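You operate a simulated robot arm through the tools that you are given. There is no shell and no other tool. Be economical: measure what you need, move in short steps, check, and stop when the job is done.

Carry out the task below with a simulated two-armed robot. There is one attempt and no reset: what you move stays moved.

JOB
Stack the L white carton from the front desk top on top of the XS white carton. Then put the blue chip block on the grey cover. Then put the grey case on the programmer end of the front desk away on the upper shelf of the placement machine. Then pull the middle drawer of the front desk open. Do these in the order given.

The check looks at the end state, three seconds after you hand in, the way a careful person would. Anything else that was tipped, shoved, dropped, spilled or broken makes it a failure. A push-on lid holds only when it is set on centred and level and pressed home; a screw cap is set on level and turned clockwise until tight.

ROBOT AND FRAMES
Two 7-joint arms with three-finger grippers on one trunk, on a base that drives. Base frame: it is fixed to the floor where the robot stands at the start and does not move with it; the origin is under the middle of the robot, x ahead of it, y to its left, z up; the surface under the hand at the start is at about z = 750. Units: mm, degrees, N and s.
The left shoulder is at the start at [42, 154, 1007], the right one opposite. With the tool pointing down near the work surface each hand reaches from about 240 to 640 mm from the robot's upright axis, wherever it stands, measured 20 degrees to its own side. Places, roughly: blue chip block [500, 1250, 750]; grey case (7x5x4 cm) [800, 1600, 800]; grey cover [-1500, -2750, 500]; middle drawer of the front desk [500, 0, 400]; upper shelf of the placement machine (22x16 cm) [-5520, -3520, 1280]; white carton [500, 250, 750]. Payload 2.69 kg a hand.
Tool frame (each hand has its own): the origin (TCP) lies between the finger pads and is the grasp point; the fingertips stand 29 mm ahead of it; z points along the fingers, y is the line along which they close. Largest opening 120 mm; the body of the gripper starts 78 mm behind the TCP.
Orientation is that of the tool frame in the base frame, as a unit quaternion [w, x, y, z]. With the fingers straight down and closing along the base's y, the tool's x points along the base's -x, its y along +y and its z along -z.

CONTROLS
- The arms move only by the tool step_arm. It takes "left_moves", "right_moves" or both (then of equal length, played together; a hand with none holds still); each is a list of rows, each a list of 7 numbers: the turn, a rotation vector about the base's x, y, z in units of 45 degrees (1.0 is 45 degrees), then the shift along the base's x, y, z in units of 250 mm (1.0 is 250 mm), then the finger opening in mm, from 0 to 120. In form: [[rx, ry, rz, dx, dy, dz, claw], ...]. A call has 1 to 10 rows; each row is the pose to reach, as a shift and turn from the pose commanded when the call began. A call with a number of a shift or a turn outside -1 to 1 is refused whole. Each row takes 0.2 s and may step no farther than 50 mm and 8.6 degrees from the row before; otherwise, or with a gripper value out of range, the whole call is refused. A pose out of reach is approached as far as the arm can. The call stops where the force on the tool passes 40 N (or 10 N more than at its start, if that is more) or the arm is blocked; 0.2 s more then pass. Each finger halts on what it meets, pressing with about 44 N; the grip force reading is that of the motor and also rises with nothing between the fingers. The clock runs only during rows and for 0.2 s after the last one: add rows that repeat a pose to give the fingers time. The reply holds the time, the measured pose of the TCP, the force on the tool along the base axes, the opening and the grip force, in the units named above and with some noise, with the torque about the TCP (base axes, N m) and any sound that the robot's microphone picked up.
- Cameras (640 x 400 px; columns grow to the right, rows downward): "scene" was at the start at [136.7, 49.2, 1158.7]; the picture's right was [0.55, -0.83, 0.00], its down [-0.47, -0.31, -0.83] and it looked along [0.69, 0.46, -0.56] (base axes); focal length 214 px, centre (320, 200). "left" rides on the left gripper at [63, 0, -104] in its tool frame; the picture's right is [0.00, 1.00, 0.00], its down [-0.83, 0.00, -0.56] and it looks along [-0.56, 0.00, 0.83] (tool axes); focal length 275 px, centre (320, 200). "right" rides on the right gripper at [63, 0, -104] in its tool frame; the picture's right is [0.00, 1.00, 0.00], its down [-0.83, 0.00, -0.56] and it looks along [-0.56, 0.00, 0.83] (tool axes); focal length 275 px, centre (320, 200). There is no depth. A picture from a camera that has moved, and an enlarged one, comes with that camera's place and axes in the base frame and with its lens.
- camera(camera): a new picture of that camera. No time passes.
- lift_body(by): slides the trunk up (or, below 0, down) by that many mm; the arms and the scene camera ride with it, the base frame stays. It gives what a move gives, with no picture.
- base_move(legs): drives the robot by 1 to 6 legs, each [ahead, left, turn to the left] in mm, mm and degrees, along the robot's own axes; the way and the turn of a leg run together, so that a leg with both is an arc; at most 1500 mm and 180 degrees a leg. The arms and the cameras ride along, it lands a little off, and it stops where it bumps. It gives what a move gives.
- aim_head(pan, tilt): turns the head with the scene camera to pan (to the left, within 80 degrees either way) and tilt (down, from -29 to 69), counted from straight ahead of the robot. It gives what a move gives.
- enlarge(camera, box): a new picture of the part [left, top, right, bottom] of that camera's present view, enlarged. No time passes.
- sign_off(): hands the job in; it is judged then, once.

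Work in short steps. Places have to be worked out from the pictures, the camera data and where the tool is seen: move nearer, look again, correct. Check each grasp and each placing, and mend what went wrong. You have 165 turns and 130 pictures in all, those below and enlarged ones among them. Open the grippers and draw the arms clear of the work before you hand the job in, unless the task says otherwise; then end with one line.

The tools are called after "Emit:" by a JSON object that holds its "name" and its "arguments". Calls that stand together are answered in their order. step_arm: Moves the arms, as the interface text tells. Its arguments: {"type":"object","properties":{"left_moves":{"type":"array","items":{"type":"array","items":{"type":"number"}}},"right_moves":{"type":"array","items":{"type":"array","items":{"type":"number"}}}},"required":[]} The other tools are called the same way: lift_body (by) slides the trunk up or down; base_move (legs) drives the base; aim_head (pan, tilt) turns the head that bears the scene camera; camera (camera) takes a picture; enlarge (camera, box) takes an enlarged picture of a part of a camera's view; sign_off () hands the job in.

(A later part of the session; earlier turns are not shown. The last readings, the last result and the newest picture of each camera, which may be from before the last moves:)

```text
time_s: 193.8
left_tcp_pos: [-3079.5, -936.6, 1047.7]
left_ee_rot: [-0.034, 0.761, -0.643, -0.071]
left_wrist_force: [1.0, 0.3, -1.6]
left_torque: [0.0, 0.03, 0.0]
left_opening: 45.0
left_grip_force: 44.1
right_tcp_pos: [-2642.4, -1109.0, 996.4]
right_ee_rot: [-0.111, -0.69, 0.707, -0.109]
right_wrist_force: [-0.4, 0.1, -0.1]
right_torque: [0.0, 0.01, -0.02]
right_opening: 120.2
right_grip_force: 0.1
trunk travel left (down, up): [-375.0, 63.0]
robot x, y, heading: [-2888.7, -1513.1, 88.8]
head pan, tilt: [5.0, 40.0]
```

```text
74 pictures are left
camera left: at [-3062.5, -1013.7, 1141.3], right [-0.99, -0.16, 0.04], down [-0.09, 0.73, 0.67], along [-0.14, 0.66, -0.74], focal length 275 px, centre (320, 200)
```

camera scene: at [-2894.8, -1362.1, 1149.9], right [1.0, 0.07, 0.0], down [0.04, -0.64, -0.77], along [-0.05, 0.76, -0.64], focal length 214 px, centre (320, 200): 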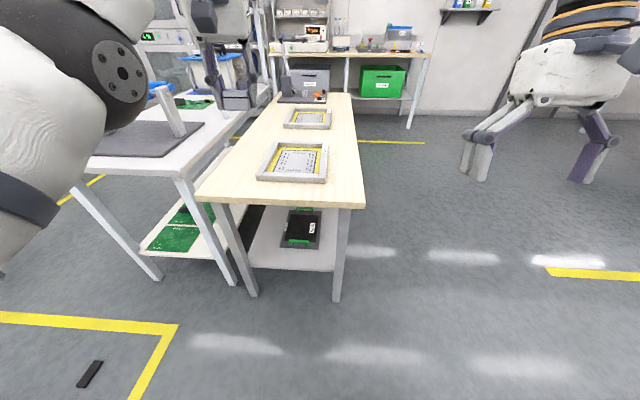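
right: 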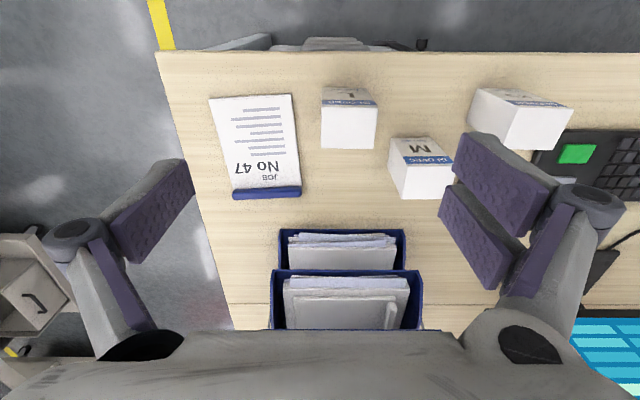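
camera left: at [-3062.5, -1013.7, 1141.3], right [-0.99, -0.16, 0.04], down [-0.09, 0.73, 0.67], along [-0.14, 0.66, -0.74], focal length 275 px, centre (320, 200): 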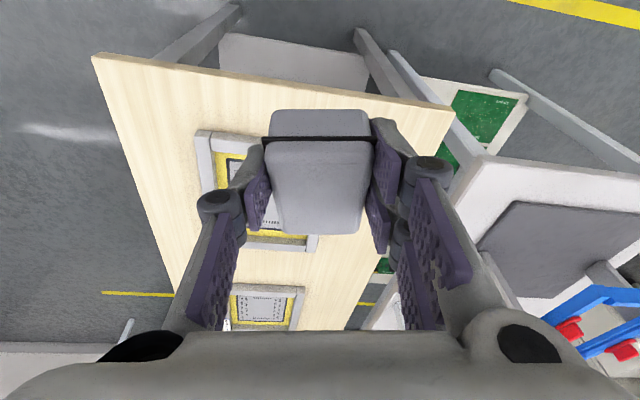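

Bench edge y≈-870, with a free area left of the tray at x -3300…-3140. Moving base left/ahead, then levelling the case (tilt 20°, yaw straight) above (-3220, -785).

Emit:
{"name": "base_move", "arguments": {"legs": [[80, 120, 0]]}}

Emit:
{"name": "step_arm", "arguments": {"left_moves": [[0.07, -0.008, -0.053, -0.02, 0.04, -0.12, 25], [0.14, -0.016, -0.105, -0.04, 0.1, -0.24, 25], [0.21, -0.024, -0.158, -0.06, 0.18, -0.36, 25], [0.27, -0.031, -0.21, -0.07, 0.27, -0.48, 25], [0.27, -0.031, -0.21, -0.07, 0.29, -0.6, 25], [0.27, -0.031, -0.21, -0.07, 0.29, -0.6, 25]]}}

Emit:
{"name": "camera", "arguments": {"camera": "left"}}

Emit:
{"name": "camera", "arguments": {"camera": "scene"}}

```text
time_s: 195.4
left_tcp_pos: [-3197.2, -855.8, 1046.8]
left_ee_rot: [-0.033, 0.761, -0.644, -0.07]
left_wrist_force: [0.8, -0.9, -1.5]
left_torque: [-0.03, -0.01, -0.04]
left_opening: 45.1
left_grip_force: 43.7
right_tcp_pos: [-2759.8, -1027.9, 997.3]
right_ee_rot: [-0.111, -0.691, 0.706, -0.109]
right_wrist_force: [0.0, -0.1, -0.2]
right_torque: [-0.02, -0.04, 0.03]
right_opening: 120.1
right_grip_force: 0.0
trunk travel left (down, up): [-375.0, 63.0]
robot x, y, heading: [-3006.3, -1427.3, 88.9]
head pan, tilt: [5.0, 40.0]
```

```text
time_s: 196.8
left_tcp_pos: [-3213.0, -755.2, 903.2]
left_ee_rot: [-0.127, 0.699, -0.693, -0.126]
left_wrist_force: [-0.4, -0.1, -1.3]
left_torque: [0.0, -0.02, 0.03]
left_opening: 45.0
left_grip_force: 44.0
left hand out of reach, approached as far as the arm can: row 1, 2, 3, 4, 5, 6
right_tcp_pos: [-2758.6, -1028.0, 997.5]
right_ee_rot: [-0.11, -0.692, 0.706, -0.108]
right_wrist_force: [-0.1, 0.3, 0.9]
right_torque: [0.0, 0.0, 0.01]
right_opening: 119.9
right_grip_force: 0.0
trunk travel left (down, up): [-375.0, 63.0]
robot x, y, heading: [-3006.9, -1431.3, 88.8]
head pan, tilt: [5.0, 40.0]
```

```text
73 pictures are left
camera left: at [-3212.4, -851.7, 979.2], right [-1.0, 0.0, 0.0], down [0.0, 0.58, 0.81], along [0.0, 0.81, -0.58], focal length 275 px, centre (320, 200)
```

left: 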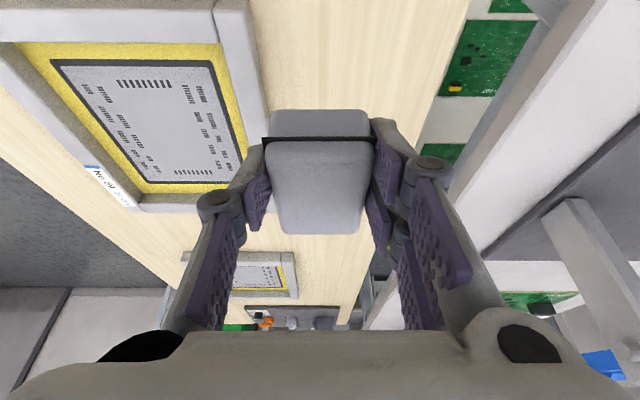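

```text
72 pictures are left
camera scene: at [-3011.3, -1281.9, 1150.0], right [1.0, 0.07, 0.0], down [0.04, -0.64, -0.77], along [-0.05, 0.76, -0.64], focal length 214 px, centre (320, 200)
```

scene: 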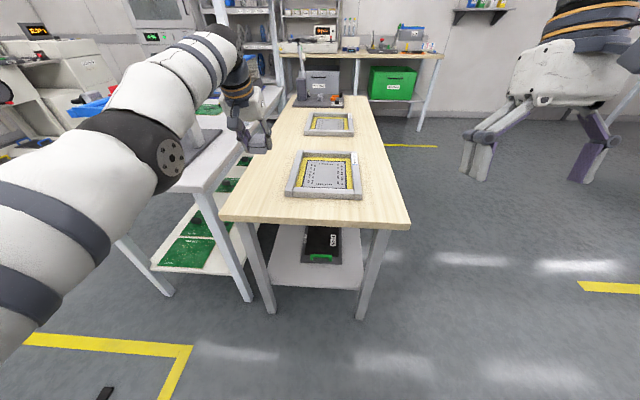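

Level over the free strip. Shifting 25 mm away from the tray and descending toward contact (expected ≈785).

Emit:
{"name": "step_arm", "arguments": {"left_moves": [[0, 0, 0, -0.05, 0, -0.1, 25], [0, 0, 0, -0.1, 0, -0.2, 25], [0, 0, 0, -0.1, 0, -0.3, 25], [0, 0, 0, -0.1, 0, -0.36, 25], [0, 0, 0, -0.1, 0, -0.36, 25]]}}

Emit:
{"name": "camera", "arguments": {"camera": "left"}}

```text
time_s: 198.0
left_tcp_pos: [-3236.9, -745.0, 812.4]
left_ee_rot: [-0.126, 0.699, -0.692, -0.126]
left_wrist_force: [0.6, -0.2, -0.9]
left_torque: [-0.01, -0.03, -0.03]
left_opening: 45.1
left_grip_force: 44.1
left hand out of reach, approached as far as the arm can: row 2, 3, 4, 5
right_tcp_pos: [-2757.3, -1026.6, 997.0]
right_ee_rot: [-0.111, -0.691, 0.706, -0.108]
right_wrist_force: [-0.1, -0.6, -0.2]
right_torque: [0.0, -0.01, -0.02]
right_opening: 120.0
right_grip_force: 0.0
trunk travel left (down, up): [-375.0, 63.0]
robot x, y, heading: [-3008.0, -1432.9, 88.8]
head pan, tilt: [5.0, 40.0]
```

```text
71 pictures are left
camera left: at [-3236.1, -842.2, 888.5], right [-1.0, 0.0, 0.0], down [0.0, 0.58, 0.81], along [0.0, 0.81, -0.58], focal length 275 px, centre (320, 200)
```

left: 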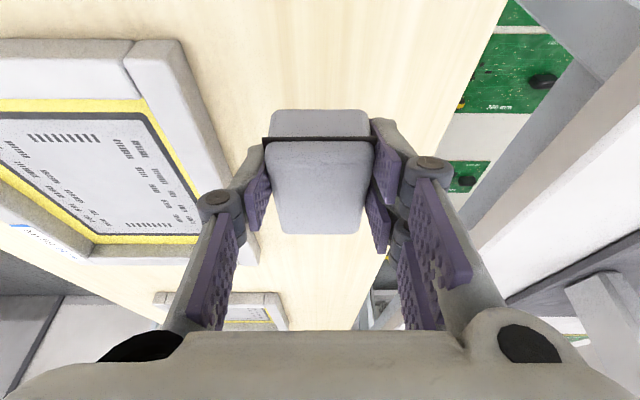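

Descending slowly to contact.

Emit:
{"name": "step_arm", "arguments": {"left_moves": [[0, 0, 0, 0, 0, -0.06, 25], [0, 0, 0, 0, 0, -0.1, 25], [0, 0, 0, 0, 0, -0.12, 25], [0, 0, 0, 0, 0, -0.14, 25], [0, 0, 0, 0, 0, -0.15, 25]]}}

```text
time_s: 199.2
left_tcp_pos: [-3237.3, -745.4, 774.8]
left_ee_rot: [-0.127, 0.699, -0.692, -0.125]
left_wrist_force: [0.0, -1.0, -0.6]
left_torque: [-0.02, -0.01, -0.01]
left_opening: 45.3
left_grip_force: 43.5
right_tcp_pos: [-2757.8, -1027.9, 995.6]
right_ee_rot: [-0.111, -0.691, 0.706, -0.109]
right_wrist_force: [0.2, -0.2, -0.8]
right_torque: [-0.03, -0.02, -0.02]
right_opening: 120.3
right_grip_force: 0.0
trunk travel left (down, up): [-375.0, 63.0]
robot x, y, heading: [-3005.9, -1429.3, 89.2]
head pan, tilt: [5.0, 40.0]
```

No contact yet; the bench is lower than 750. Continuing slowly.

Emit:
{"name": "step_arm", "arguments": {"left_moves": [[0, 0, 0, 0, 0, -0.03, 25], [0, 0, 0, 0, 0, -0.05, 25], [0, 0, 0, 0, 0, -0.07, 25], [0, 0, 0, 0, 0, -0.09, 25], [0, 0, 0, 0, 0, -0.11, 25], [0, 0, 0, 0, 0, -0.13, 25], [0, 0, 0, 0, 0, -0.15, 25]]}}

Emit:
{"name": "camera", "arguments": {"camera": "left"}}

```text
time_s: 200.6
left_tcp_pos: [-3237.8, -743.8, 753.5]
left_ee_rot: [-0.135, 0.698, -0.691, -0.133]
left_wrist_force: [0.6, -7.8, 26.0]
left_torque: [-0.71, 0.2, 0.11]
left_opening: 45.2
left_grip_force: 43.9
right_tcp_pos: [-2757.6, -1029.6, 997.8]
right_ee_rot: [-0.11, -0.692, 0.706, -0.108]
right_wrist_force: [-0.4, 0.3, -0.2]
right_torque: [0.02, 0.04, -0.01]
right_opening: 119.9
right_grip_force: 0.0
trunk travel left (down, up): [-375.0, 63.0]
robot x, y, heading: [-3006.0, -1430.8, 89.0]
head pan, tilt: [5.0, 40.0]
stopped in row 7 (left hand): the force on the tool passed its limit at 44 N (the readings are from after the stop); the commanded pose is now the measured one
```

```text
70 pictures are left
camera left: at [-3236.5, -841.8, 827.8], right [-1.0, 0.0, 0.0], down [0.0, 0.56, 0.83], along [0.0, 0.83, -0.56], focal length 275 px, centre (320, 200)
```

left: 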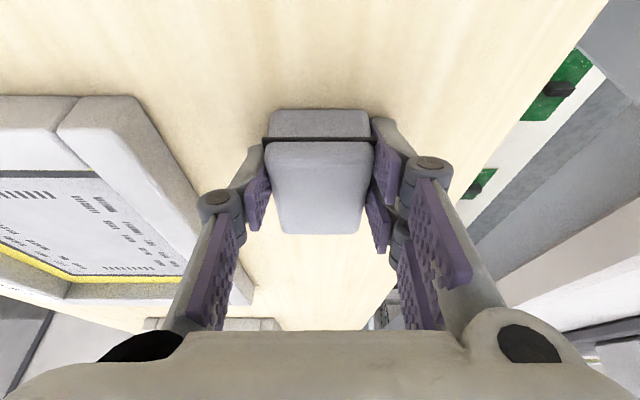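

Contact: bench top ≈ 720. Releasing and retreating along the tool axis.

Emit:
{"name": "step_arm", "arguments": {"left_moves": [[0, 0, 0, 0, 0, 0.008, 35], [0, 0, 0, 0, 0, 0.01, 60], [0, 0, 0, 0, 0, 0.01, 75], [0, 0, 0, 0, 0, 0.01, 75], [0, 0, 0, 0, -0.05, 0.14, 75], [0, 0, 0, 0, -0.1, 0.28, 75], [0, 0, 0, 0, -0.15, 0.42, 75], [0, 0, 0, 0, -0.15, 0.42, 75]]}}

Emit:
{"name": "camera", "arguments": {"camera": "left"}}

```text
time_s: 202.4
left_tcp_pos: [-3237.7, -746.6, 855.6]
left_ee_rot: [-0.131, 0.699, -0.691, -0.13]
left_wrist_force: [0.7, -0.7, -0.2]
left_torque: [0.01, -0.02, -0.01]
left_opening: 75.0
left_grip_force: 0.0
left hand out of reach, approached as far as the arm can: row 5, 6, 7, 8
right_tcp_pos: [-2759.2, -1027.9, 996.4]
right_ee_rot: [-0.11, -0.691, 0.706, -0.108]
right_wrist_force: [-0.7, -0.8, 0.9]
right_torque: [-0.02, 0.04, -0.01]
right_opening: 120.1
right_grip_force: 0.1
trunk travel left (down, up): [-375.0, 63.0]
robot x, y, heading: [-3004.7, -1432.1, 88.8]
head pan, tilt: [5.0, 40.0]
```

```text
69 pictures are left
camera left: at [-3237.1, -843.2, 930.1], right [-1.0, 0.0, 0.0], down [0.0, 0.57, 0.82], along [0.0, 0.82, -0.57], focal length 275 px, centre (320, 200)
```

left: 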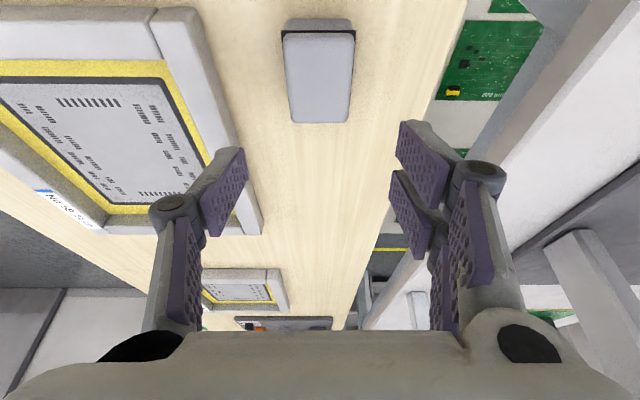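

The case stands well. Backing the base 100 mm and flattening the tool to ~48° tilt for a regrasp.

Emit:
{"name": "base_move", "arguments": {"legs": [[-100, 0, 0]]}}

Emit:
{"name": "step_arm", "arguments": {"left_moves": [[0.148, 0, 0, 0, 0.0, 0.0, 75], [0.295, 0, 0, 0, 0.0, 0.0, 75], [0.44, 0, 0, 0, 0.0, -0.04, 75], [0.589, 0, 0, 0, 0.0, -0.08, 75], [0.589, 0, 0, 0, 0.0, -0.08, 75]]}}

Emit:
{"name": "camera", "arguments": {"camera": "left"}}

```text
time_s: 203.6
left_tcp_pos: [-3238.4, -845.2, 856.3]
left_ee_rot: [-0.131, 0.698, -0.692, -0.13]
left_wrist_force: [0.7, -0.1, 0.4]
left_torque: [0.02, 0.0, 0.0]
left_opening: 75.1
left_grip_force: 0.1
right_tcp_pos: [-2760.8, -1129.1, 996.4]
right_ee_rot: [-0.11, -0.691, 0.706, -0.108]
right_wrist_force: [0.2, -0.3, -0.7]
right_torque: [0.05, 0.03, -0.01]
right_opening: 120.1
right_grip_force: 0.0
trunk travel left (down, up): [-375.0, 63.0]
robot x, y, heading: [-3011.3, -1529.6, 88.7]
head pan, tilt: [5.0, 40.0]
```

```text
time_s: 204.8
left_tcp_pos: [-3242.2, -761.8, 832.9]
left_ee_rot: [-0.289, 0.649, -0.644, -0.285]
left_wrist_force: [0.8, 0.8, -0.1]
left_torque: [0.0, 0.01, 0.01]
left_opening: 74.9
left_grip_force: 0.0
left hand out of reach, approached as far as the arm can: row 1, 2, 3, 4, 5
right_tcp_pos: [-2759.2, -1127.9, 996.4]
right_ee_rot: [-0.111, -0.691, 0.706, -0.108]
right_wrist_force: [0.6, -0.7, -0.3]
right_torque: [0.01, 0.0, 0.0]
right_opening: 120.0
right_grip_force: 0.1
trunk travel left (down, up): [-375.0, 63.0]
robot x, y, heading: [-3006.0, -1534.3, 88.9]
head pan, tilt: [5.0, 40.0]
```

```text
68 pictures are left
camera left: at [-3241.1, -881.3, 856.5], right [-1.0, 0.0, 0.0], down [0.0, 0.15, 0.99], along [0.0, 0.99, -0.15], focal length 275 px, centre (320, 200)
```

left: 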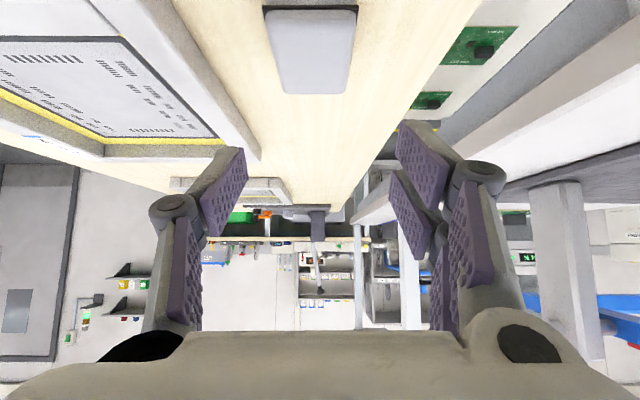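

Tilt is right. Backing 70 mm more for margin, then descending behind the case and sliding forward around it.

Emit:
{"name": "base_move", "arguments": {"legs": [[-75, 0, 0]]}}

Emit:
{"name": "step_arm", "arguments": {"left_moves": [[0, 0, 0, 0.02, 0.0, -0.1, 75], [0, 0, 0, 0.02, 0.0, -0.2, 75], [0, 0, 0, 0.02, 0.0, -0.28, 75], [0, 0, 0, 0.02, 0.0, -0.315, 75], [0, 0, 0, 0.02, 0.0, -0.315, 75]]}}

Emit:
{"name": "camera", "arguments": {"camera": "left"}}

```text
time_s: 205.8
left_tcp_pos: [-3242.4, -836.8, 833.1]
left_ee_rot: [-0.287, 0.649, -0.644, -0.284]
left_wrist_force: [0.9, 0.0, 0.5]
left_torque: [-0.02, 0.01, 0.0]
left_opening: 75.1
left_grip_force: 0.2
right_tcp_pos: [-2762.4, -1204.1, 998.2]
right_ee_rot: [-0.11, -0.691, 0.706, -0.108]
right_wrist_force: [0.7, -0.4, 0.4]
right_torque: [0.01, 0.02, -0.01]
right_opening: 120.1
right_grip_force: 0.0
trunk travel left (down, up): [-375.0, 63.0]
robot x, y, heading: [-3006.7, -1602.1, 88.7]
head pan, tilt: [5.0, 40.0]
```

```text
time_s: 207.0
left_tcp_pos: [-3237.2, -844.2, 756.6]
left_ee_rot: [-0.288, 0.649, -0.644, -0.284]
left_wrist_force: [0.1, -0.3, 0.7]
left_torque: [-0.01, -0.01, -0.02]
left_opening: 75.1
left_grip_force: 0.0
left hand out of reach, approached as far as the arm can: row 2, 3, 4, 5
right_tcp_pos: [-2761.7, -1204.3, 997.3]
right_ee_rot: [-0.111, -0.691, 0.706, -0.108]
right_wrist_force: [0.2, 0.2, 0.2]
right_torque: [0.01, 0.02, -0.02]
right_opening: 119.9
right_grip_force: 0.0
trunk travel left (down, up): [-375.0, 63.0]
robot x, y, heading: [-3009.8, -1606.8, 88.9]
head pan, tilt: [5.0, 40.0]
```

```text
67 pictures are left
camera left: at [-3237.1, -963.8, 779.1], right [-1.0, 0.0, 0.0], down [0.0, 0.15, 0.99], along [0.0, 0.99, -0.15], focal length 275 px, centre (320, 200)
```

left: 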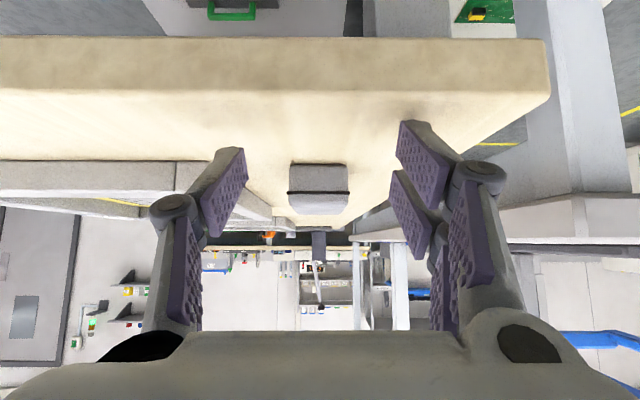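

Aligned behind the case. Sliding forward ≈92 mm so the pads straddle it.

Emit:
{"name": "step_arm", "arguments": {"left_moves": [[0, 0, 0, 0, 0.1, 0, 75], [0, 0, 0, 0, 0.2, -0.01, 75], [0, 0, 0, 0, 0.3, -0.015, 75], [0, 0, 0, 0, 0.37, -0.015, 75], [0, 0, 0, 0, 0.37, -0.015, 75]]}}

Emit:
{"name": "camera", "arguments": {"camera": "left"}}

```text
time_s: 208.2
left_tcp_pos: [-3237.1, -842.2, 755.9]
left_ee_rot: [-0.288, 0.649, -0.644, -0.285]
left_wrist_force: [-1.0, 0.6, -1.1]
left_torque: [0.0, -0.01, 0.0]
left_opening: 75.1
left_grip_force: 0.0
left hand out of reach, approached as far as the arm can: row 1, 2, 3, 4, 5
right_tcp_pos: [-2762.1, -1204.1, 997.5]
right_ee_rot: [-0.111, -0.691, 0.706, -0.108]
right_wrist_force: [-1.0, -0.2, -0.3]
right_torque: [0.04, 0.01, 0.01]
right_opening: 119.8
right_grip_force: 0.1
trunk travel left (down, up): [-375.0, 63.0]
robot x, y, heading: [-3010.6, -1605.9, 89.0]
head pan, tilt: [5.0, 40.0]
```

```text
66 pictures are left
camera left: at [-3235.9, -963.2, 780.8], right [-1.0, 0.0, 0.0], down [0.0, 0.15, 0.99], along [0.0, 0.99, -0.15], focal length 275 px, centre (320, 200)
```

left: 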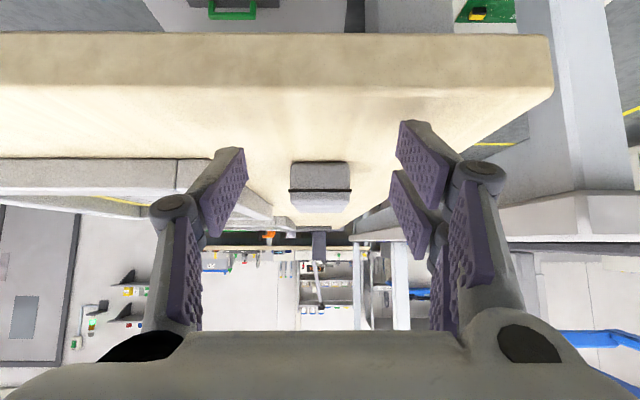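

That is the forward limit, so I'll use the base for the slide: 90 mm ahead.

Emit:
{"name": "base_move", "arguments": {"legs": [[88, 0, 0]]}}

Emit:
{"name": "camera", "arguments": {"camera": "left"}}

```text
time_s: 209.3
left_tcp_pos: [-3235.2, -756.4, 756.4]
left_ee_rot: [-0.287, 0.649, -0.645, -0.283]
left_wrist_force: [0.3, 0.6, -0.5]
left_torque: [0.01, 0.0, -0.01]
left_opening: 75.1
left_grip_force: 0.0
right_tcp_pos: [-2759.9, -1115.1, 997.8]
right_ee_rot: [-0.111, -0.691, 0.706, -0.109]
right_wrist_force: [-0.7, 0.2, -0.2]
right_torque: [-0.03, 0.0, 0.0]
right_opening: 120.0
right_grip_force: 0.0
trunk travel left (down, up): [-375.0, 63.0]
robot x, y, heading: [-3006.5, -1521.7, 88.7]
head pan, tilt: [5.0, 40.0]
```

```text
65 pictures are left
camera left: at [-3234.2, -875.3, 780.3], right [-1.0, 0.0, 0.0], down [0.0, 0.15, 0.99], along [0.0, 0.99, -0.15], focal length 275 px, centre (320, 200)
```

left: 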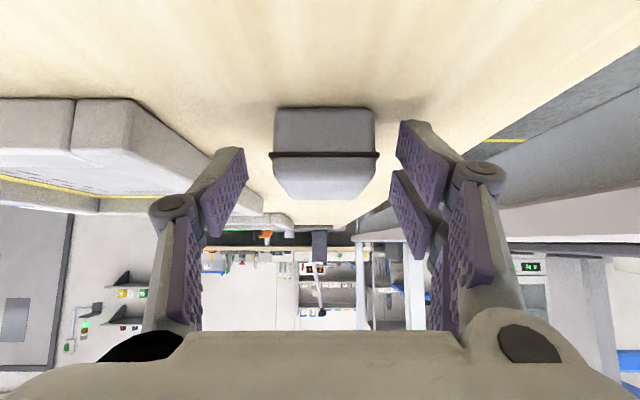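

Case near face is at y≈-761; advancing 18 mm more, then closing.

Emit:
{"name": "base_move", "arguments": {"legs": [[18, 0, 0]]}}

Emit:
{"name": "step_arm", "arguments": {"left_moves": [[0, 0, 0, 0.0, 0, -0.016, 75], [0, 0, 0, 0.0, 0, -0.016, 50], [0, 0, 0, 0, 0, -0.016, 28], [0, 0, 0, 0, 0, -0.016, 25], [0, 0, 0, 0, 0, -0.016, 25]]}}

Emit:
{"name": "camera", "arguments": {"camera": "left"}}

```text
time_s: 210.1
left_tcp_pos: [-3234.7, -737.3, 756.6]
left_ee_rot: [-0.288, 0.649, -0.644, -0.284]
left_wrist_force: [-0.8, 0.9, 0.6]
left_torque: [0.04, 0.0, -0.03]
left_opening: 75.2
left_grip_force: 0.1
right_tcp_pos: [-2760.5, -1098.6, 997.7]
right_ee_rot: [-0.112, -0.69, 0.706, -0.109]
right_wrist_force: [-0.5, 0.2, 0.0]
right_torque: [-0.07, 0.01, 0.0]
right_opening: 120.1
right_grip_force: 0.0
trunk travel left (down, up): [-375.0, 63.0]
robot x, y, heading: [-3005.8, -1500.2, 88.9]
head pan, tilt: [5.0, 40.0]
```

```text
time_s: 211.3
left_tcp_pos: [-3234.5, -739.3, 756.2]
left_ee_rot: [-0.289, 0.648, -0.644, -0.286]
left_wrist_force: [-5.3, 1.9, 11.0]
left_torque: [0.17, 0.46, -0.01]
left_opening: 45.1
left_grip_force: 44.5
right_tcp_pos: [-2760.3, -1099.6, 997.6]
right_ee_rot: [-0.11, -0.691, 0.706, -0.108]
right_wrist_force: [0.2, -1.3, -0.1]
right_torque: [0.01, -0.02, 0.01]
right_opening: 120.0
right_grip_force: 0.1
trunk travel left (down, up): [-375.0, 63.0]
robot x, y, heading: [-3008.4, -1500.4, 88.6]
head pan, tilt: [5.0, 40.0]
```

```text
64 pictures are left
camera left: at [-3234.1, -859.4, 778.7], right [-1.0, 0.0, 0.0], down [0.0, 0.14, 0.99], along [0.0, 0.99, -0.14], focal length 275 px, centre (320, 200)
```

left: 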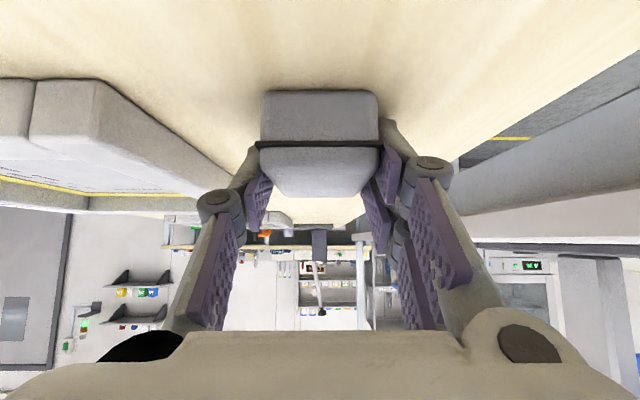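

Gripped at flatter tilt. Lifting.

Emit:
{"name": "step_arm", "arguments": {"left_moves": [[0, 0, 0, 0, 0, 0.06, 25], [0, 0, 0, 0, 0, 0.16, 25], [0, 0, 0, 0, -0.02, 0.3, 25], [0, 0, 0, 0, -0.05, 0.45, 25], [0, 0, 0, 0, -0.1, 0.6, 25], [0, 0, 0, 0, -0.1, 0.6, 25]]}}

Emit:
{"name": "camera", "arguments": {"camera": "left"}}

```text
time_s: 212.7
left_tcp_pos: [-3234.2, -763.5, 902.7]
left_ee_rot: [-0.288, 0.649, -0.644, -0.284]
left_wrist_force: [-0.2, -0.5, -1.1]
left_torque: [-0.03, 0.0, 0.01]
left_opening: 45.2
left_grip_force: 43.7
right_tcp_pos: [-2759.3, -1098.4, 997.3]
right_ee_rot: [-0.111, -0.69, 0.707, -0.109]
right_wrist_force: [0.2, -0.3, -0.1]
right_torque: [-0.01, -0.03, -0.01]
right_opening: 119.8
right_grip_force: 0.0
trunk travel left (down, up): [-375.0, 63.0]
robot x, y, heading: [-3007.9, -1501.8, 88.8]
head pan, tilt: [5.0, 40.0]
```

```text
63 pictures are left
camera left: at [-3233.8, -883.2, 926.3], right [-1.0, 0.0, 0.0], down [0.0, 0.15, 0.99], along [0.0, 0.99, -0.15], focal length 275 px, centre (320, 200)
```

left: 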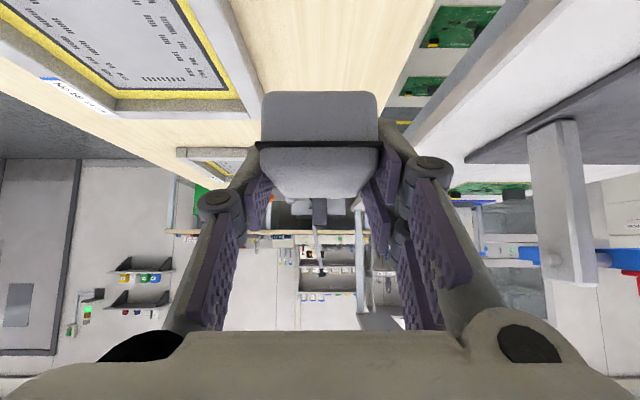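

Lifted securely. Raising the trunk, backing off, turning to face -x and returning to the machine area.

Emit:
{"name": "lift_body", "arguments": {"by": 63}}

Emit:
{"name": "base_move", "arguments": {"legs": [[-240, 0, 0], [0, 0, 91.2], [412, -100, 0], [650, 810, 0]]}}

Emit:
{"name": "aim_head", "arguments": {"pan": 30, "tilt": 20}}

Emit:
{"name": "camera", "arguments": {"camera": "scene"}}

```text
time_s: 213.7
left_tcp_pos: [-3234.6, -766.4, 1000.3]
left_ee_rot: [-0.303, 0.642, -0.637, -0.299]
left_wrist_force: [0.1, -0.3, -1.5]
left_torque: [0.03, 0.0, 0.01]
left_opening: 45.0
left_grip_force: 44.4
right_tcp_pos: [-2759.2, -1098.9, 1059.6]
right_ee_rot: [-0.111, -0.69, 0.707, -0.109]
right_wrist_force: [-0.2, 0.4, -0.3]
right_torque: [0.02, 0.01, 0.03]
right_opening: 120.1
right_grip_force: 0.0
trunk travel left (down, up): [-438.0, 0.0]
robot x, y, heading: [-3007.6, -1501.8, 88.9]
head pan, tilt: [5.0, 40.0]
```

```text
time_s: 227.7
left_tcp_pos: [-4862.1, -2598.1, 1001.3]
left_ee_rot: [-0.011, 0.904, -0.013, -0.427]
left_wrist_force: [-0.6, 0.1, 0.3]
left_torque: [-0.01, 0.02, -0.01]
left_opening: 45.2
left_grip_force: 43.7
right_tcp_pos: [-4512.7, -2135.9, 1059.9]
right_ee_rot: [0.005, 0.988, -0.03, 0.154]
right_wrist_force: [-0.1, -0.4, -0.6]
right_torque: [-0.02, 0.03, 0.03]
right_opening: 120.2
right_grip_force: 0.0
trunk travel left (down, up): [-438.0, 0.0]
robot x, y, heading: [-4120.4, -2401.8, 176.4]
head pan, tilt: [5.0, 40.0]
```

```text
time_s: 228.6
left_tcp_pos: [-4861.3, -2597.7, 1000.4]
left_ee_rot: [-0.01, 0.904, -0.013, -0.427]
left_wrist_force: [-0.9, -0.4, 0.2]
left_torque: [0.0, -0.02, -0.03]
left_opening: 44.9
left_grip_force: 43.9
right_tcp_pos: [-4512.0, -2136.1, 1060.2]
right_ee_rot: [0.005, 0.988, -0.03, 0.154]
right_wrist_force: [-0.5, 0.3, -0.6]
right_torque: [0.01, 0.04, 0.01]
right_opening: 119.9
right_grip_force: 0.1
trunk travel left (down, up): [-438.0, 0.0]
robot x, y, heading: [-4121.4, -2396.5, 176.5]
head pan, tilt: [30.0, 20.0]
```

```text
62 pictures are left
camera scene: at [-4204.7, -2441.3, 1252.3], right [-0.45, 0.9, 0.0], down [0.31, 0.15, -0.94], along [-0.84, -0.42, -0.34], focal length 214 px, centre (320, 200)
```

scene: 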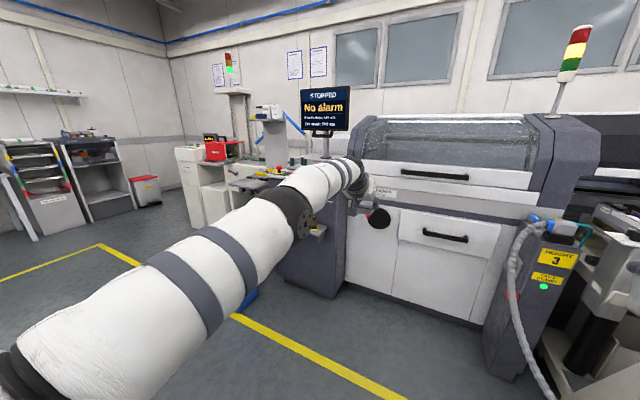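

Raising the hand to ≈1380, pulling in slightly, before moving toward the shelf.

Emit:
{"name": "step_arm", "arguments": {"left_moves": [[0, 0, 0, 0.04, 0, 0.14, 25], [0, 0, 0, 0.08, 0, 0.28, 25], [0, 0, 0, 0.12, 0, 0.42, 25], [0, 0, 0, 0.16, 0, 0.56, 25], [0, 0, 0, 0.2, 0, 0.7, 25], [0, 0, 0, 0.24, 0, 0.84, 25], [0, 0, 0, 0.28, 0, 1.0, 25], [0, 0, 0, 0.28, 0, 1.0, 25]]}}

Emit:
{"name": "step_arm", "arguments": {"left_moves": [[0, 0, 0, 0.04, 0, 0.14, 25], [0, 0, 0, 0.08, 0, 0.28, 25], [0, 0, 0, 0.12, 0, 0.42, 25], [0, 0, 0, 0.12, 0, 0.5, 25], [0, 0, 0, 0.12, 0, 0.5, 25]]}}

Emit:
{"name": "camera", "arguments": {"camera": "scene"}}

```text
time_s: 230.4
left_tcp_pos: [-4776.8, -2596.1, 1239.6]
left_ee_rot: [-0.011, 0.904, -0.014, -0.426]
left_wrist_force: [-0.2, -0.2, -1.2]
left_torque: [0.02, -0.02, -0.02]
left_opening: 45.2
left_grip_force: 44.6
left hand out of reach, approached as far as the arm can: row 6, 7, 8
right_tcp_pos: [-4512.9, -2135.6, 1059.5]
right_ee_rot: [0.005, 0.987, -0.03, 0.156]
right_wrist_force: [-0.7, -0.4, -0.6]
right_torque: [0.0, -0.03, 0.01]
right_opening: 120.0
right_grip_force: 0.1
trunk travel left (down, up): [-438.0, 0.0]
robot x, y, heading: [-4117.6, -2403.0, 176.6]
head pan, tilt: [30.0, 20.0]
```

```text
time_s: 231.6
left_tcp_pos: [-4705.5, -2597.1, 1330.7]
left_ee_rot: [-0.011, 0.903, -0.014, -0.428]
left_wrist_force: [-0.5, -0.2, -1.4]
left_torque: [-0.02, 0.01, 0.02]
left_opening: 45.0
left_grip_force: 43.5
left hand out of reach, approached as far as the arm can: row 1, 2, 3, 4, 5
right_tcp_pos: [-4512.0, -2136.1, 1060.1]
right_ee_rot: [0.005, 0.987, -0.03, 0.155]
right_wrist_force: [0.0, 0.2, -0.6]
right_torque: [0.02, -0.03, -0.01]
right_opening: 119.7
right_grip_force: 0.0
trunk travel left (down, up): [-438.0, 0.0]
robot x, y, heading: [-4120.2, -2401.5, 176.6]
head pan, tilt: [30.0, 20.0]
```

```text
61 pictures are left
camera scene: at [-4204.8, -2441.5, 1252.4], right [-0.45, 0.89, 0.0], down [0.31, 0.15, -0.94], along [-0.84, -0.42, -0.34], focal length 214 px, centre (320, 200)
```

scene: 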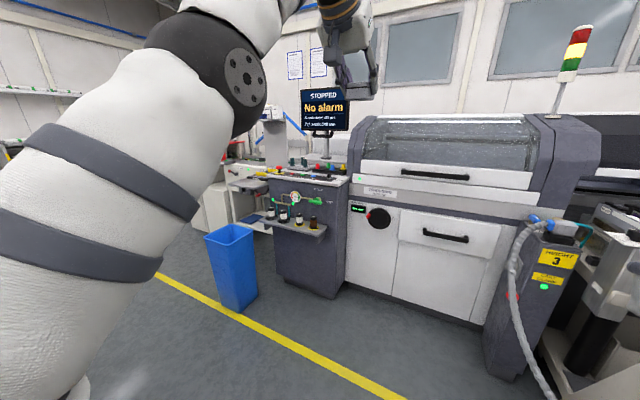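

Reach at this height is ≈530 mm from the shoulder. I'll turn to heading ≈167° and swing the hand to the robot's left (bearing ≈217°), here in free space, so I can stand clear of bin and bottle shelf.

Emit:
{"name": "base_move", "arguments": {"legs": [[0, 0, -9.6]]}}

Emit:
{"name": "step_arm", "arguments": {"left_moves": [[0, 0, 0.122, 0.08, -0.12, 0, 25], [0, 0, 0.244, 0.16, -0.24, 0, 25], [0, 0, 0.366, 0.24, -0.36, 0, 25], [0, 0, 0.488, 0.32, -0.48, 0, 25], [0, 0, 0.61, 0.4, -0.6, 0, 25], [0, 0, 0.733, 0.48, -0.72, 0, 25], [0, 0, 0.855, 0.56, -0.84, 0, 25], [0, 0, 0.978, 0.64, -0.96, 0, 25], [0, 0, 0.978, 0.64, -0.96, 0, 25]]}}

```text
time_s: 232.7
left_tcp_pos: [-4729.0, -2496.2, 1330.4]
left_ee_rot: [-0.048, 0.9, -0.091, -0.425]
left_wrist_force: [-0.2, 0.6, 0.8]
left_torque: [-0.02, 0.01, 0.01]
left_opening: 45.0
left_grip_force: 44.3
right_tcp_pos: [-4461.4, -2073.1, 1059.7]
right_ee_rot: [0.018, 0.981, -0.114, 0.153]
right_wrist_force: [0.5, 0.2, 0.1]
right_torque: [0.03, 0.0, -0.01]
right_opening: 120.2
right_grip_force: 0.1
trunk travel left (down, up): [-438.0, 0.0]
robot x, y, heading: [-4119.6, -2400.7, 167.0]
head pan, tilt: [30.0, 20.0]
```

```text
time_s: 234.7
left_tcp_pos: [-4622.1, -2709.8, 1407.3]
left_ee_rot: [0.099, 0.879, 0.217, -0.414]
left_wrist_force: [-0.6, 0.5, -0.8]
left_torque: [0.04, 0.0, -0.02]
left_opening: 44.8
left_grip_force: 43.0
left hand out of reach, approached as far as the arm can: row 1, 2, 3, 4, 5, 6, 7, 8, 9
right_tcp_pos: [-4461.3, -2073.5, 1060.7]
right_ee_rot: [0.018, 0.981, -0.114, 0.154]
right_wrist_force: [0.0, -1.3, 0.1]
right_torque: [0.02, 0.01, -0.03]
right_opening: 120.0
right_grip_force: 0.0
trunk travel left (down, up): [-438.0, 0.0]
robot x, y, heading: [-4120.3, -2398.4, 167.0]
head pan, tilt: [30.0, 20.0]
```

Hand is up at z≈1407 pointing to bearing ≈212°. Driving to a staging spot with the hand short of the shelf.

Emit:
{"name": "base_move", "arguments": {"legs": [[544, 835, 0]]}}

Emit:
{"name": "aim_head", "arguments": {"pan": 45, "tilt": 10}}

Emit:
{"name": "camera", "arguments": {"camera": "left"}}

Emit:
{"name": "camera", "arguments": {"camera": "scene"}}

```text
time_s: 241.4
left_tcp_pos: [-5354.2, -3390.6, 1407.3]
left_ee_rot: [0.098, 0.879, 0.214, -0.415]
left_wrist_force: [0.8, -0.5, -0.7]
left_torque: [0.02, -0.03, 0.01]
left_opening: 45.2
left_grip_force: 43.9
right_tcp_pos: [-5190.6, -2754.6, 1060.9]
right_ee_rot: [0.018, 0.981, -0.117, 0.154]
right_wrist_force: [0.1, -0.1, -0.3]
right_torque: [-0.01, 0.01, 0.01]
right_opening: 120.0
right_grip_force: 0.1
trunk travel left (down, up): [-438.0, 0.0]
robot x, y, heading: [-4847.9, -3083.4, 166.7]
head pan, tilt: [30.0, 20.0]
```

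```text
time_s: 242.2
left_tcp_pos: [-5353.0, -3389.4, 1407.3]
left_ee_rot: [0.097, 0.879, 0.214, -0.414]
left_wrist_force: [0.2, -0.3, -0.7]
left_torque: [0.03, 0.0, -0.03]
left_opening: 45.1
left_grip_force: 44.0
right_tcp_pos: [-5190.2, -2754.6, 1060.1]
right_ee_rot: [0.019, 0.981, -0.117, 0.154]
right_wrist_force: [1.1, -0.7, 1.0]
right_torque: [0.02, 0.0, 0.01]
right_opening: 119.9
right_grip_force: 0.2
trunk travel left (down, up): [-438.0, 0.0]
robot x, y, heading: [-4848.5, -3082.0, 166.6]
head pan, tilt: [45.0, 10.0]
```

```text
60 pictures are left
camera left: at [-5246.7, -3335.6, 1425.8], right [0.46, -0.89, 0.0], down [-0.09, -0.05, 0.99], along [-0.89, -0.45, -0.1], focal length 275 px, centre (320, 200)
```

left: 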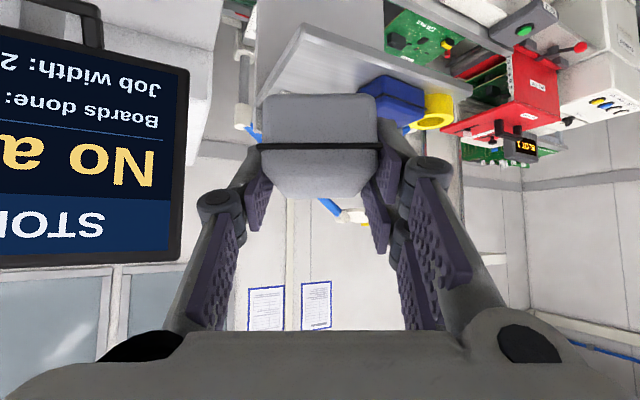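

```text
59 pictures are left
camera scene: at [-4930.6, -3130.6, 1268.6], right [-0.52, 0.85, 0.0], down [0.15, 0.09, -0.98], along [-0.84, -0.51, -0.17], focal length 214 px, centre (320, 200)
```

scene: 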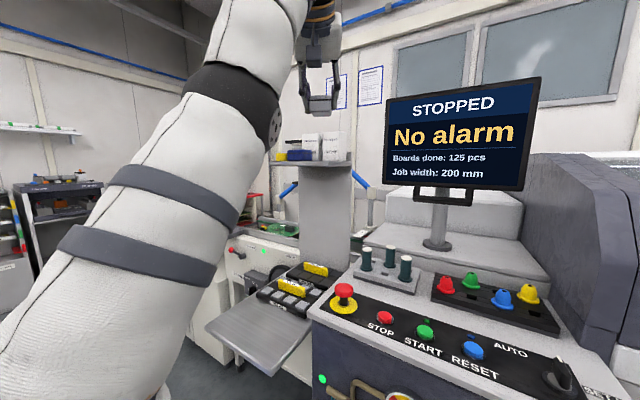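

Emit:
{"name": "enlarge", "arguments": {"camera": "left", "box": [230, 0, 480, 160]}}

Emit:
{"name": "enlarge", "arguments": {"camera": "scene", "box": [230, 60, 400, 220]}}

```text
2.50 times, centred on (355, 80) of left
camera zoom: at [-5246.7, -3335.6, 1425.8], right [0.46, -0.89, 0.0], down [-0.09, -0.05, 0.99], along [-0.89, -0.45, -0.1], focal length 688 px, centre (232, 500)
```

zoom: 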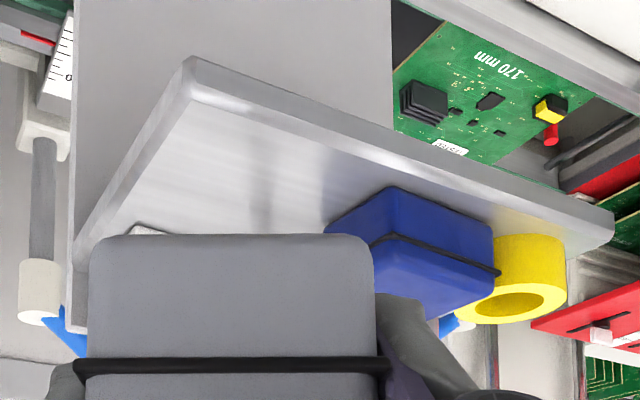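

```text
2.50 times, centred on (315, 140) of scene
camera zoom: at [-4930.6, -3130.6, 1268.6], right [-0.52, 0.85, 0.0], down [0.15, 0.09, -0.98], along [-0.84, -0.51, -0.17], focal length 536 px, centre (332, 350)
```

zoom: 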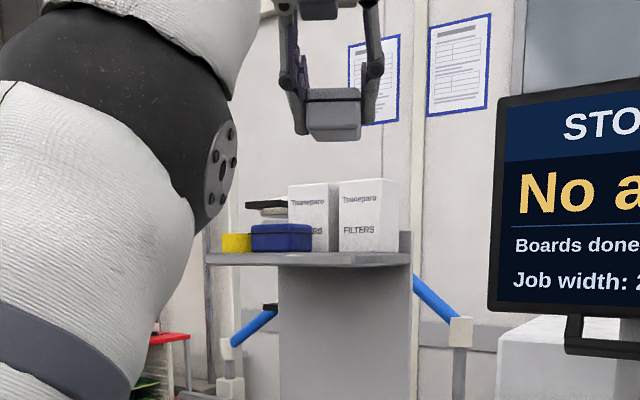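

Shelf confirmed: front edge x≈-5433, y -3414…-3634, z 1280. Free spot is the front +y area (blue box from y≈-3503, white boxes behind x≈-5519). I'll nudge the base and align the tool with -x, staying in front of the shelf.

Emit:
{"name": "base_move", "arguments": {"legs": [[25, 31, 0]]}}

Emit:
{"name": "step_arm", "arguments": {"left_moves": [[0.003, -0.013, -0.15, 0.04, -0.03, -0.04, 25], [0.006, -0.026, -0.3, 0.08, -0.07, -0.1, 25], [0.01, -0.04, -0.45, 0.09, -0.11, -0.16, 25], [0.013, -0.053, -0.6, 0.09, -0.15, -0.24, 25], [0.013, -0.053, -0.6, 0.09, -0.15, -0.24, 25], [0.013, -0.053, -0.6, 0.09, -0.15, -0.24, 25]]}}

Emit:
{"name": "camera", "arguments": {"camera": "left"}}

Emit:
{"name": "camera", "arguments": {"camera": "scene"}}

```text
time_s: 243.1
left_tcp_pos: [-5384.1, -3415.5, 1408.6]
left_ee_rot: [0.097, 0.88, 0.215, -0.413]
left_wrist_force: [-0.5, -0.2, -0.6]
left_torque: [0.03, -0.06, 0.02]
left_opening: 45.0
left_grip_force: 43.9
right_tcp_pos: [-5222.1, -2779.3, 1060.7]
right_ee_rot: [0.018, 0.981, -0.117, 0.153]
right_wrist_force: [-0.9, 0.3, -0.3]
right_torque: [0.03, -0.02, 0.0]
right_opening: 119.9
right_grip_force: 0.0
trunk travel left (down, up): [-438.0, 0.0]
robot x, y, heading: [-4878.3, -3104.9, 166.6]
head pan, tilt: [45.0, 10.0]
```

```text
time_s: 244.5
left_tcp_pos: [-5386.8, -3463.0, 1385.0]
left_ee_rot: [-0.002, 0.914, 0.003, -0.405]
left_wrist_force: [0.4, -0.2, -0.8]
left_torque: [0.02, 0.0, -0.02]
left_opening: 45.1
left_grip_force: 43.4
left hand out of reach, approached as far as the arm can: row 1, 2, 3, 4, 5, 6
right_tcp_pos: [-5221.3, -2779.2, 1060.4]
right_ee_rot: [0.018, 0.981, -0.117, 0.155]
right_wrist_force: [1.0, 0.5, -0.3]
right_torque: [-0.01, 0.0, 0.01]
right_opening: 120.2
right_grip_force: 0.1
trunk travel left (down, up): [-438.0, 0.0]
robot x, y, heading: [-4879.3, -3105.9, 166.6]
head pan, tilt: [45.0, 10.0]
```

```text
56 pictures are left
camera left: at [-5266.6, -3463.2, 1408.9], right [0.0, -1.0, 0.0], down [-0.15, 0.0, 0.99], along [-0.99, 0.0, -0.15], focal length 275 px, centre (320, 200)
```

left: 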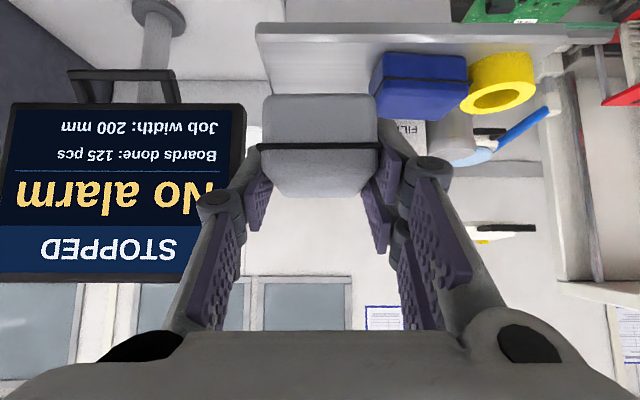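

```text
55 pictures are left
camera scene: at [-4961.1, -3155.1, 1268.7], right [-0.52, 0.85, 0.0], down [0.15, 0.09, -0.98], along [-0.84, -0.52, -0.17], focal length 214 px, centre (320, 200)
```

scene: 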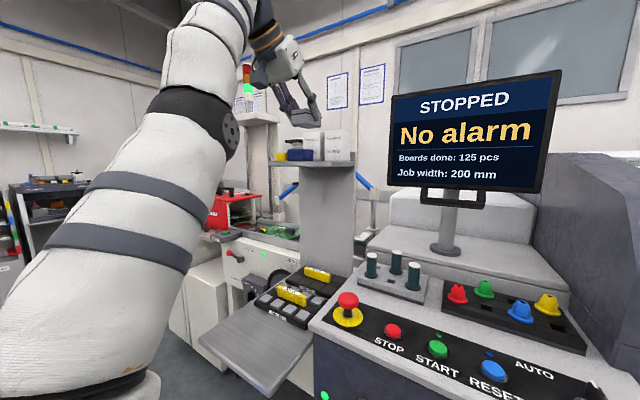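

Aligned straight on. Free y is ≈-3420…-3502, so centre ≈-3459. Lowering to TCP z≈1335 in front of the shelf edge.

Emit:
{"name": "step_arm", "arguments": {"left_moves": [[0, 0, 0, 0.06, 0.016, -0.06, 25], [0, 0, 0, 0.06, 0.016, -0.13, 25], [0, 0, 0, 0.06, 0.016, -0.2, 25], [0, 0, 0, 0.06, 0.016, -0.2, 25]]}}

Emit:
{"name": "camera", "arguments": {"camera": "left"}}

Emit:
{"name": "enlarge", "arguments": {"camera": "scene", "box": [230, 50, 390, 200]}}

```text
time_s: 245.5
left_tcp_pos: [-5393.5, -3471.5, 1379.0]
left_ee_rot: [-0.003, 0.915, 0.003, -0.405]
left_wrist_force: [0.0, -0.3, -0.8]
left_torque: [0.04, 0.0, -0.01]
left_opening: 45.3
left_grip_force: 44.3
left hand out of reach, approached as far as the arm can: row 1, 2, 3, 4
right_tcp_pos: [-5220.6, -2779.0, 1061.4]
right_ee_rot: [0.019, 0.981, -0.116, 0.154]
right_wrist_force: [0.3, -0.9, -0.5]
right_torque: [0.0, 0.0, 0.0]
right_opening: 119.9
right_grip_force: 0.0
trunk travel left (down, up): [-438.0, 0.0]
robot x, y, heading: [-4879.9, -3102.9, 166.4]
head pan, tilt: [45.0, 10.0]
```

```text
54 pictures are left
camera left: at [-5274.2, -3470.5, 1401.6], right [0.0, -1.0, 0.0], down [-0.15, 0.0, 0.99], along [-0.99, 0.0, -0.15], focal length 275 px, centre (320, 200)
```

left: 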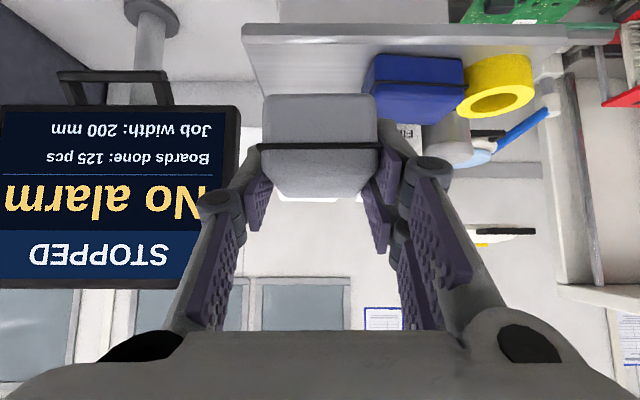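

```text
2.67 times, centred on (310, 125) of scene
camera zoom: at [-4961.1, -3154.9, 1268.7], right [-0.52, 0.85, 0.0], down [0.15, 0.09, -0.98], along [-0.84, -0.52, -0.17], focal length 572 px, centre (347, 400)
```

zoom: 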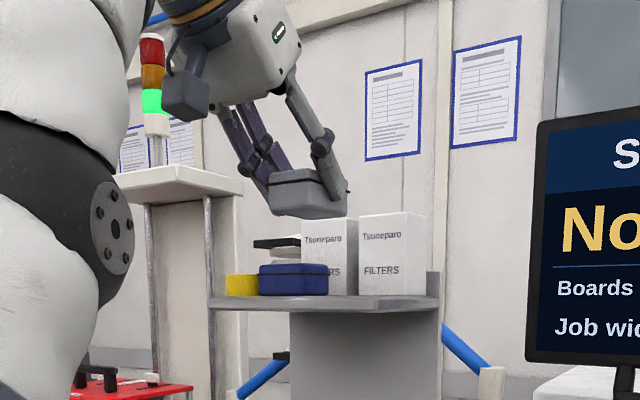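

The arm resists going lower this close in. Backing the base ≈60 mm so it can extend outward while lowering.

Emit:
{"name": "base_move", "arguments": {"legs": [[-60, -20, 0]]}}

Emit:
{"name": "step_arm", "arguments": {"left_moves": [[0, 0, 0, -0.02, 0, -0.05, 25], [0, 0, 0, -0.04, 0, -0.1, 25], [0, 0, 0, -0.06, 0, -0.15, 25], [0, 0, 0, -0.06, 0, -0.18, 25], [0, 0, 0, -0.06, 0, -0.18, 25]]}}

```text
time_s: 246.5
left_tcp_pos: [-5330.4, -3464.0, 1378.2]
left_ee_rot: [-0.002, 0.914, 0.004, -0.405]
left_wrist_force: [-0.7, 0.5, -0.9]
left_torque: [0.0, 0.03, -0.03]
left_opening: 45.3
left_grip_force: 43.9
right_tcp_pos: [-5158.6, -2773.3, 1059.8]
right_ee_rot: [0.018, 0.981, -0.116, 0.154]
right_wrist_force: [1.0, -1.1, 0.4]
right_torque: [0.0, 0.0, 0.03]
right_opening: 119.8
right_grip_force: 0.1
trunk travel left (down, up): [-438.0, 0.0]
robot x, y, heading: [-4818.5, -3102.0, 166.5]
head pan, tilt: [45.0, 10.0]
```

```text
time_s: 247.7
left_tcp_pos: [-5362.5, -3471.4, 1353.0]
left_ee_rot: [-0.002, 0.915, 0.003, -0.404]
left_wrist_force: [0.1, -0.1, -1.0]
left_torque: [0.04, -0.03, 0.01]
left_opening: 45.2
left_grip_force: 43.6
left hand out of reach, approached as far as the arm can: row 1, 2, 3, 4, 5
right_tcp_pos: [-5158.8, -2773.8, 1059.8]
right_ee_rot: [0.018, 0.981, -0.116, 0.153]
right_wrist_force: [0.3, -0.1, -0.5]
right_torque: [0.03, 0.07, -0.05]
right_opening: 120.2
right_grip_force: 0.0
trunk travel left (down, up): [-438.0, 0.0]
robot x, y, heading: [-4815.6, -3102.3, 166.7]
head pan, tilt: [45.0, 10.0]
```

Posture works further out. I'll settle on a reachable pose, then use the base for the forward slide and the trunk for the final lowering.

Emit:
{"name": "step_arm", "arguments": {"left_moves": [[0, 0, 0, -0.04, 0.0, 0.02, 25], [0, 0, 0, -0.06, 0.0, 0.03, 25], [0, 0, 0, -0.06, 0.0, 0.03, 25]]}}

Emit:
{"name": "camera", "arguments": {"camera": "left"}}

```text
time_s: 248.5
left_tcp_pos: [-5370.7, -3468.5, 1351.5]
left_ee_rot: [-0.002, 0.915, 0.003, -0.404]
left_wrist_force: [0.2, 0.3, -0.4]
left_torque: [-0.01, -0.04, 0.04]
left_opening: 45.1
left_grip_force: 44.3
left hand out of reach, approached as far as the arm can: row 1, 2, 3
right_tcp_pos: [-5157.8, -2773.1, 1060.4]
right_ee_rot: [0.018, 0.981, -0.116, 0.154]
right_wrist_force: [-1.2, -0.5, -0.7]
right_torque: [-0.02, 0.01, 0.03]
right_opening: 119.7
right_grip_force: 0.0
trunk travel left (down, up): [-438.0, 0.0]
robot x, y, heading: [-4818.9, -3101.6, 166.5]
head pan, tilt: [45.0, 10.0]
```

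```text
52 pictures are left
camera left: at [-5249.8, -3469.7, 1375.2], right [0.0, -1.0, 0.0], down [-0.15, 0.0, 0.99], along [-0.99, 0.0, -0.15], focal length 275 px, centre (320, 200)
```

left: 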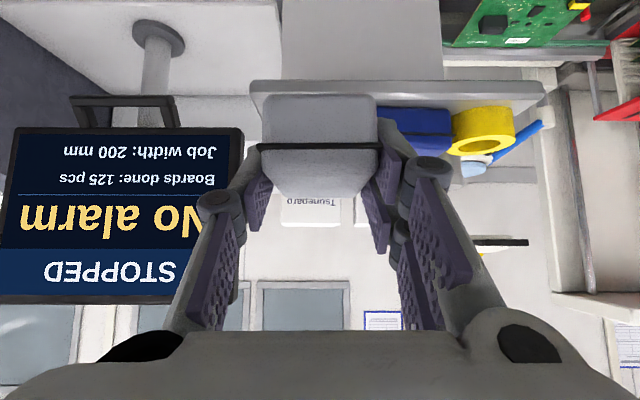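

Backing the base 50 mm for safety and testing how trunk lowering affects the pose.

Emit:
{"name": "base_move", "arguments": {"legs": [[-50, -12, 0]]}}

Emit:
{"name": "lift_body", "arguments": {"by": -20}}

```text
time_s: 249.4
left_tcp_pos: [-5317.5, -3469.5, 1351.3]
left_ee_rot: [-0.002, 0.914, 0.003, -0.406]
left_wrist_force: [0.9, 0.2, -0.5]
left_torque: [-0.02, 0.0, 0.0]
left_opening: 45.1
left_grip_force: 44.7
right_tcp_pos: [-5106.7, -2772.1, 1060.8]
right_ee_rot: [0.018, 0.981, -0.117, 0.154]
right_wrist_force: [1.2, 0.3, 0.3]
right_torque: [0.01, 0.05, 0.02]
right_opening: 120.0
right_grip_force: 0.1
trunk travel left (down, up): [-438.0, 0.0]
robot x, y, heading: [-4765.7, -3104.8, 166.3]
head pan, tilt: [45.0, 10.0]
```

```text
time_s: 250.1
left_tcp_pos: [-5318.4, -3469.4, 1332.5]
left_ee_rot: [-0.002, 0.914, 0.003, -0.406]
left_wrist_force: [0.6, 0.2, -0.5]
left_torque: [0.02, -0.02, -0.01]
left_opening: 44.9
left_grip_force: 44.3
right_tcp_pos: [-5107.7, -2773.3, 1041.1]
right_ee_rot: [0.018, 0.981, -0.117, 0.153]
right_wrist_force: [0.7, 0.1, 0.0]
right_torque: [0.03, 0.04, 0.01]
right_opening: 120.0
right_grip_force: 0.0
trunk travel left (down, up): [-418.0, 20.0]
robot x, y, heading: [-4771.1, -3103.7, 166.3]
head pan, tilt: [45.0, 10.0]
```

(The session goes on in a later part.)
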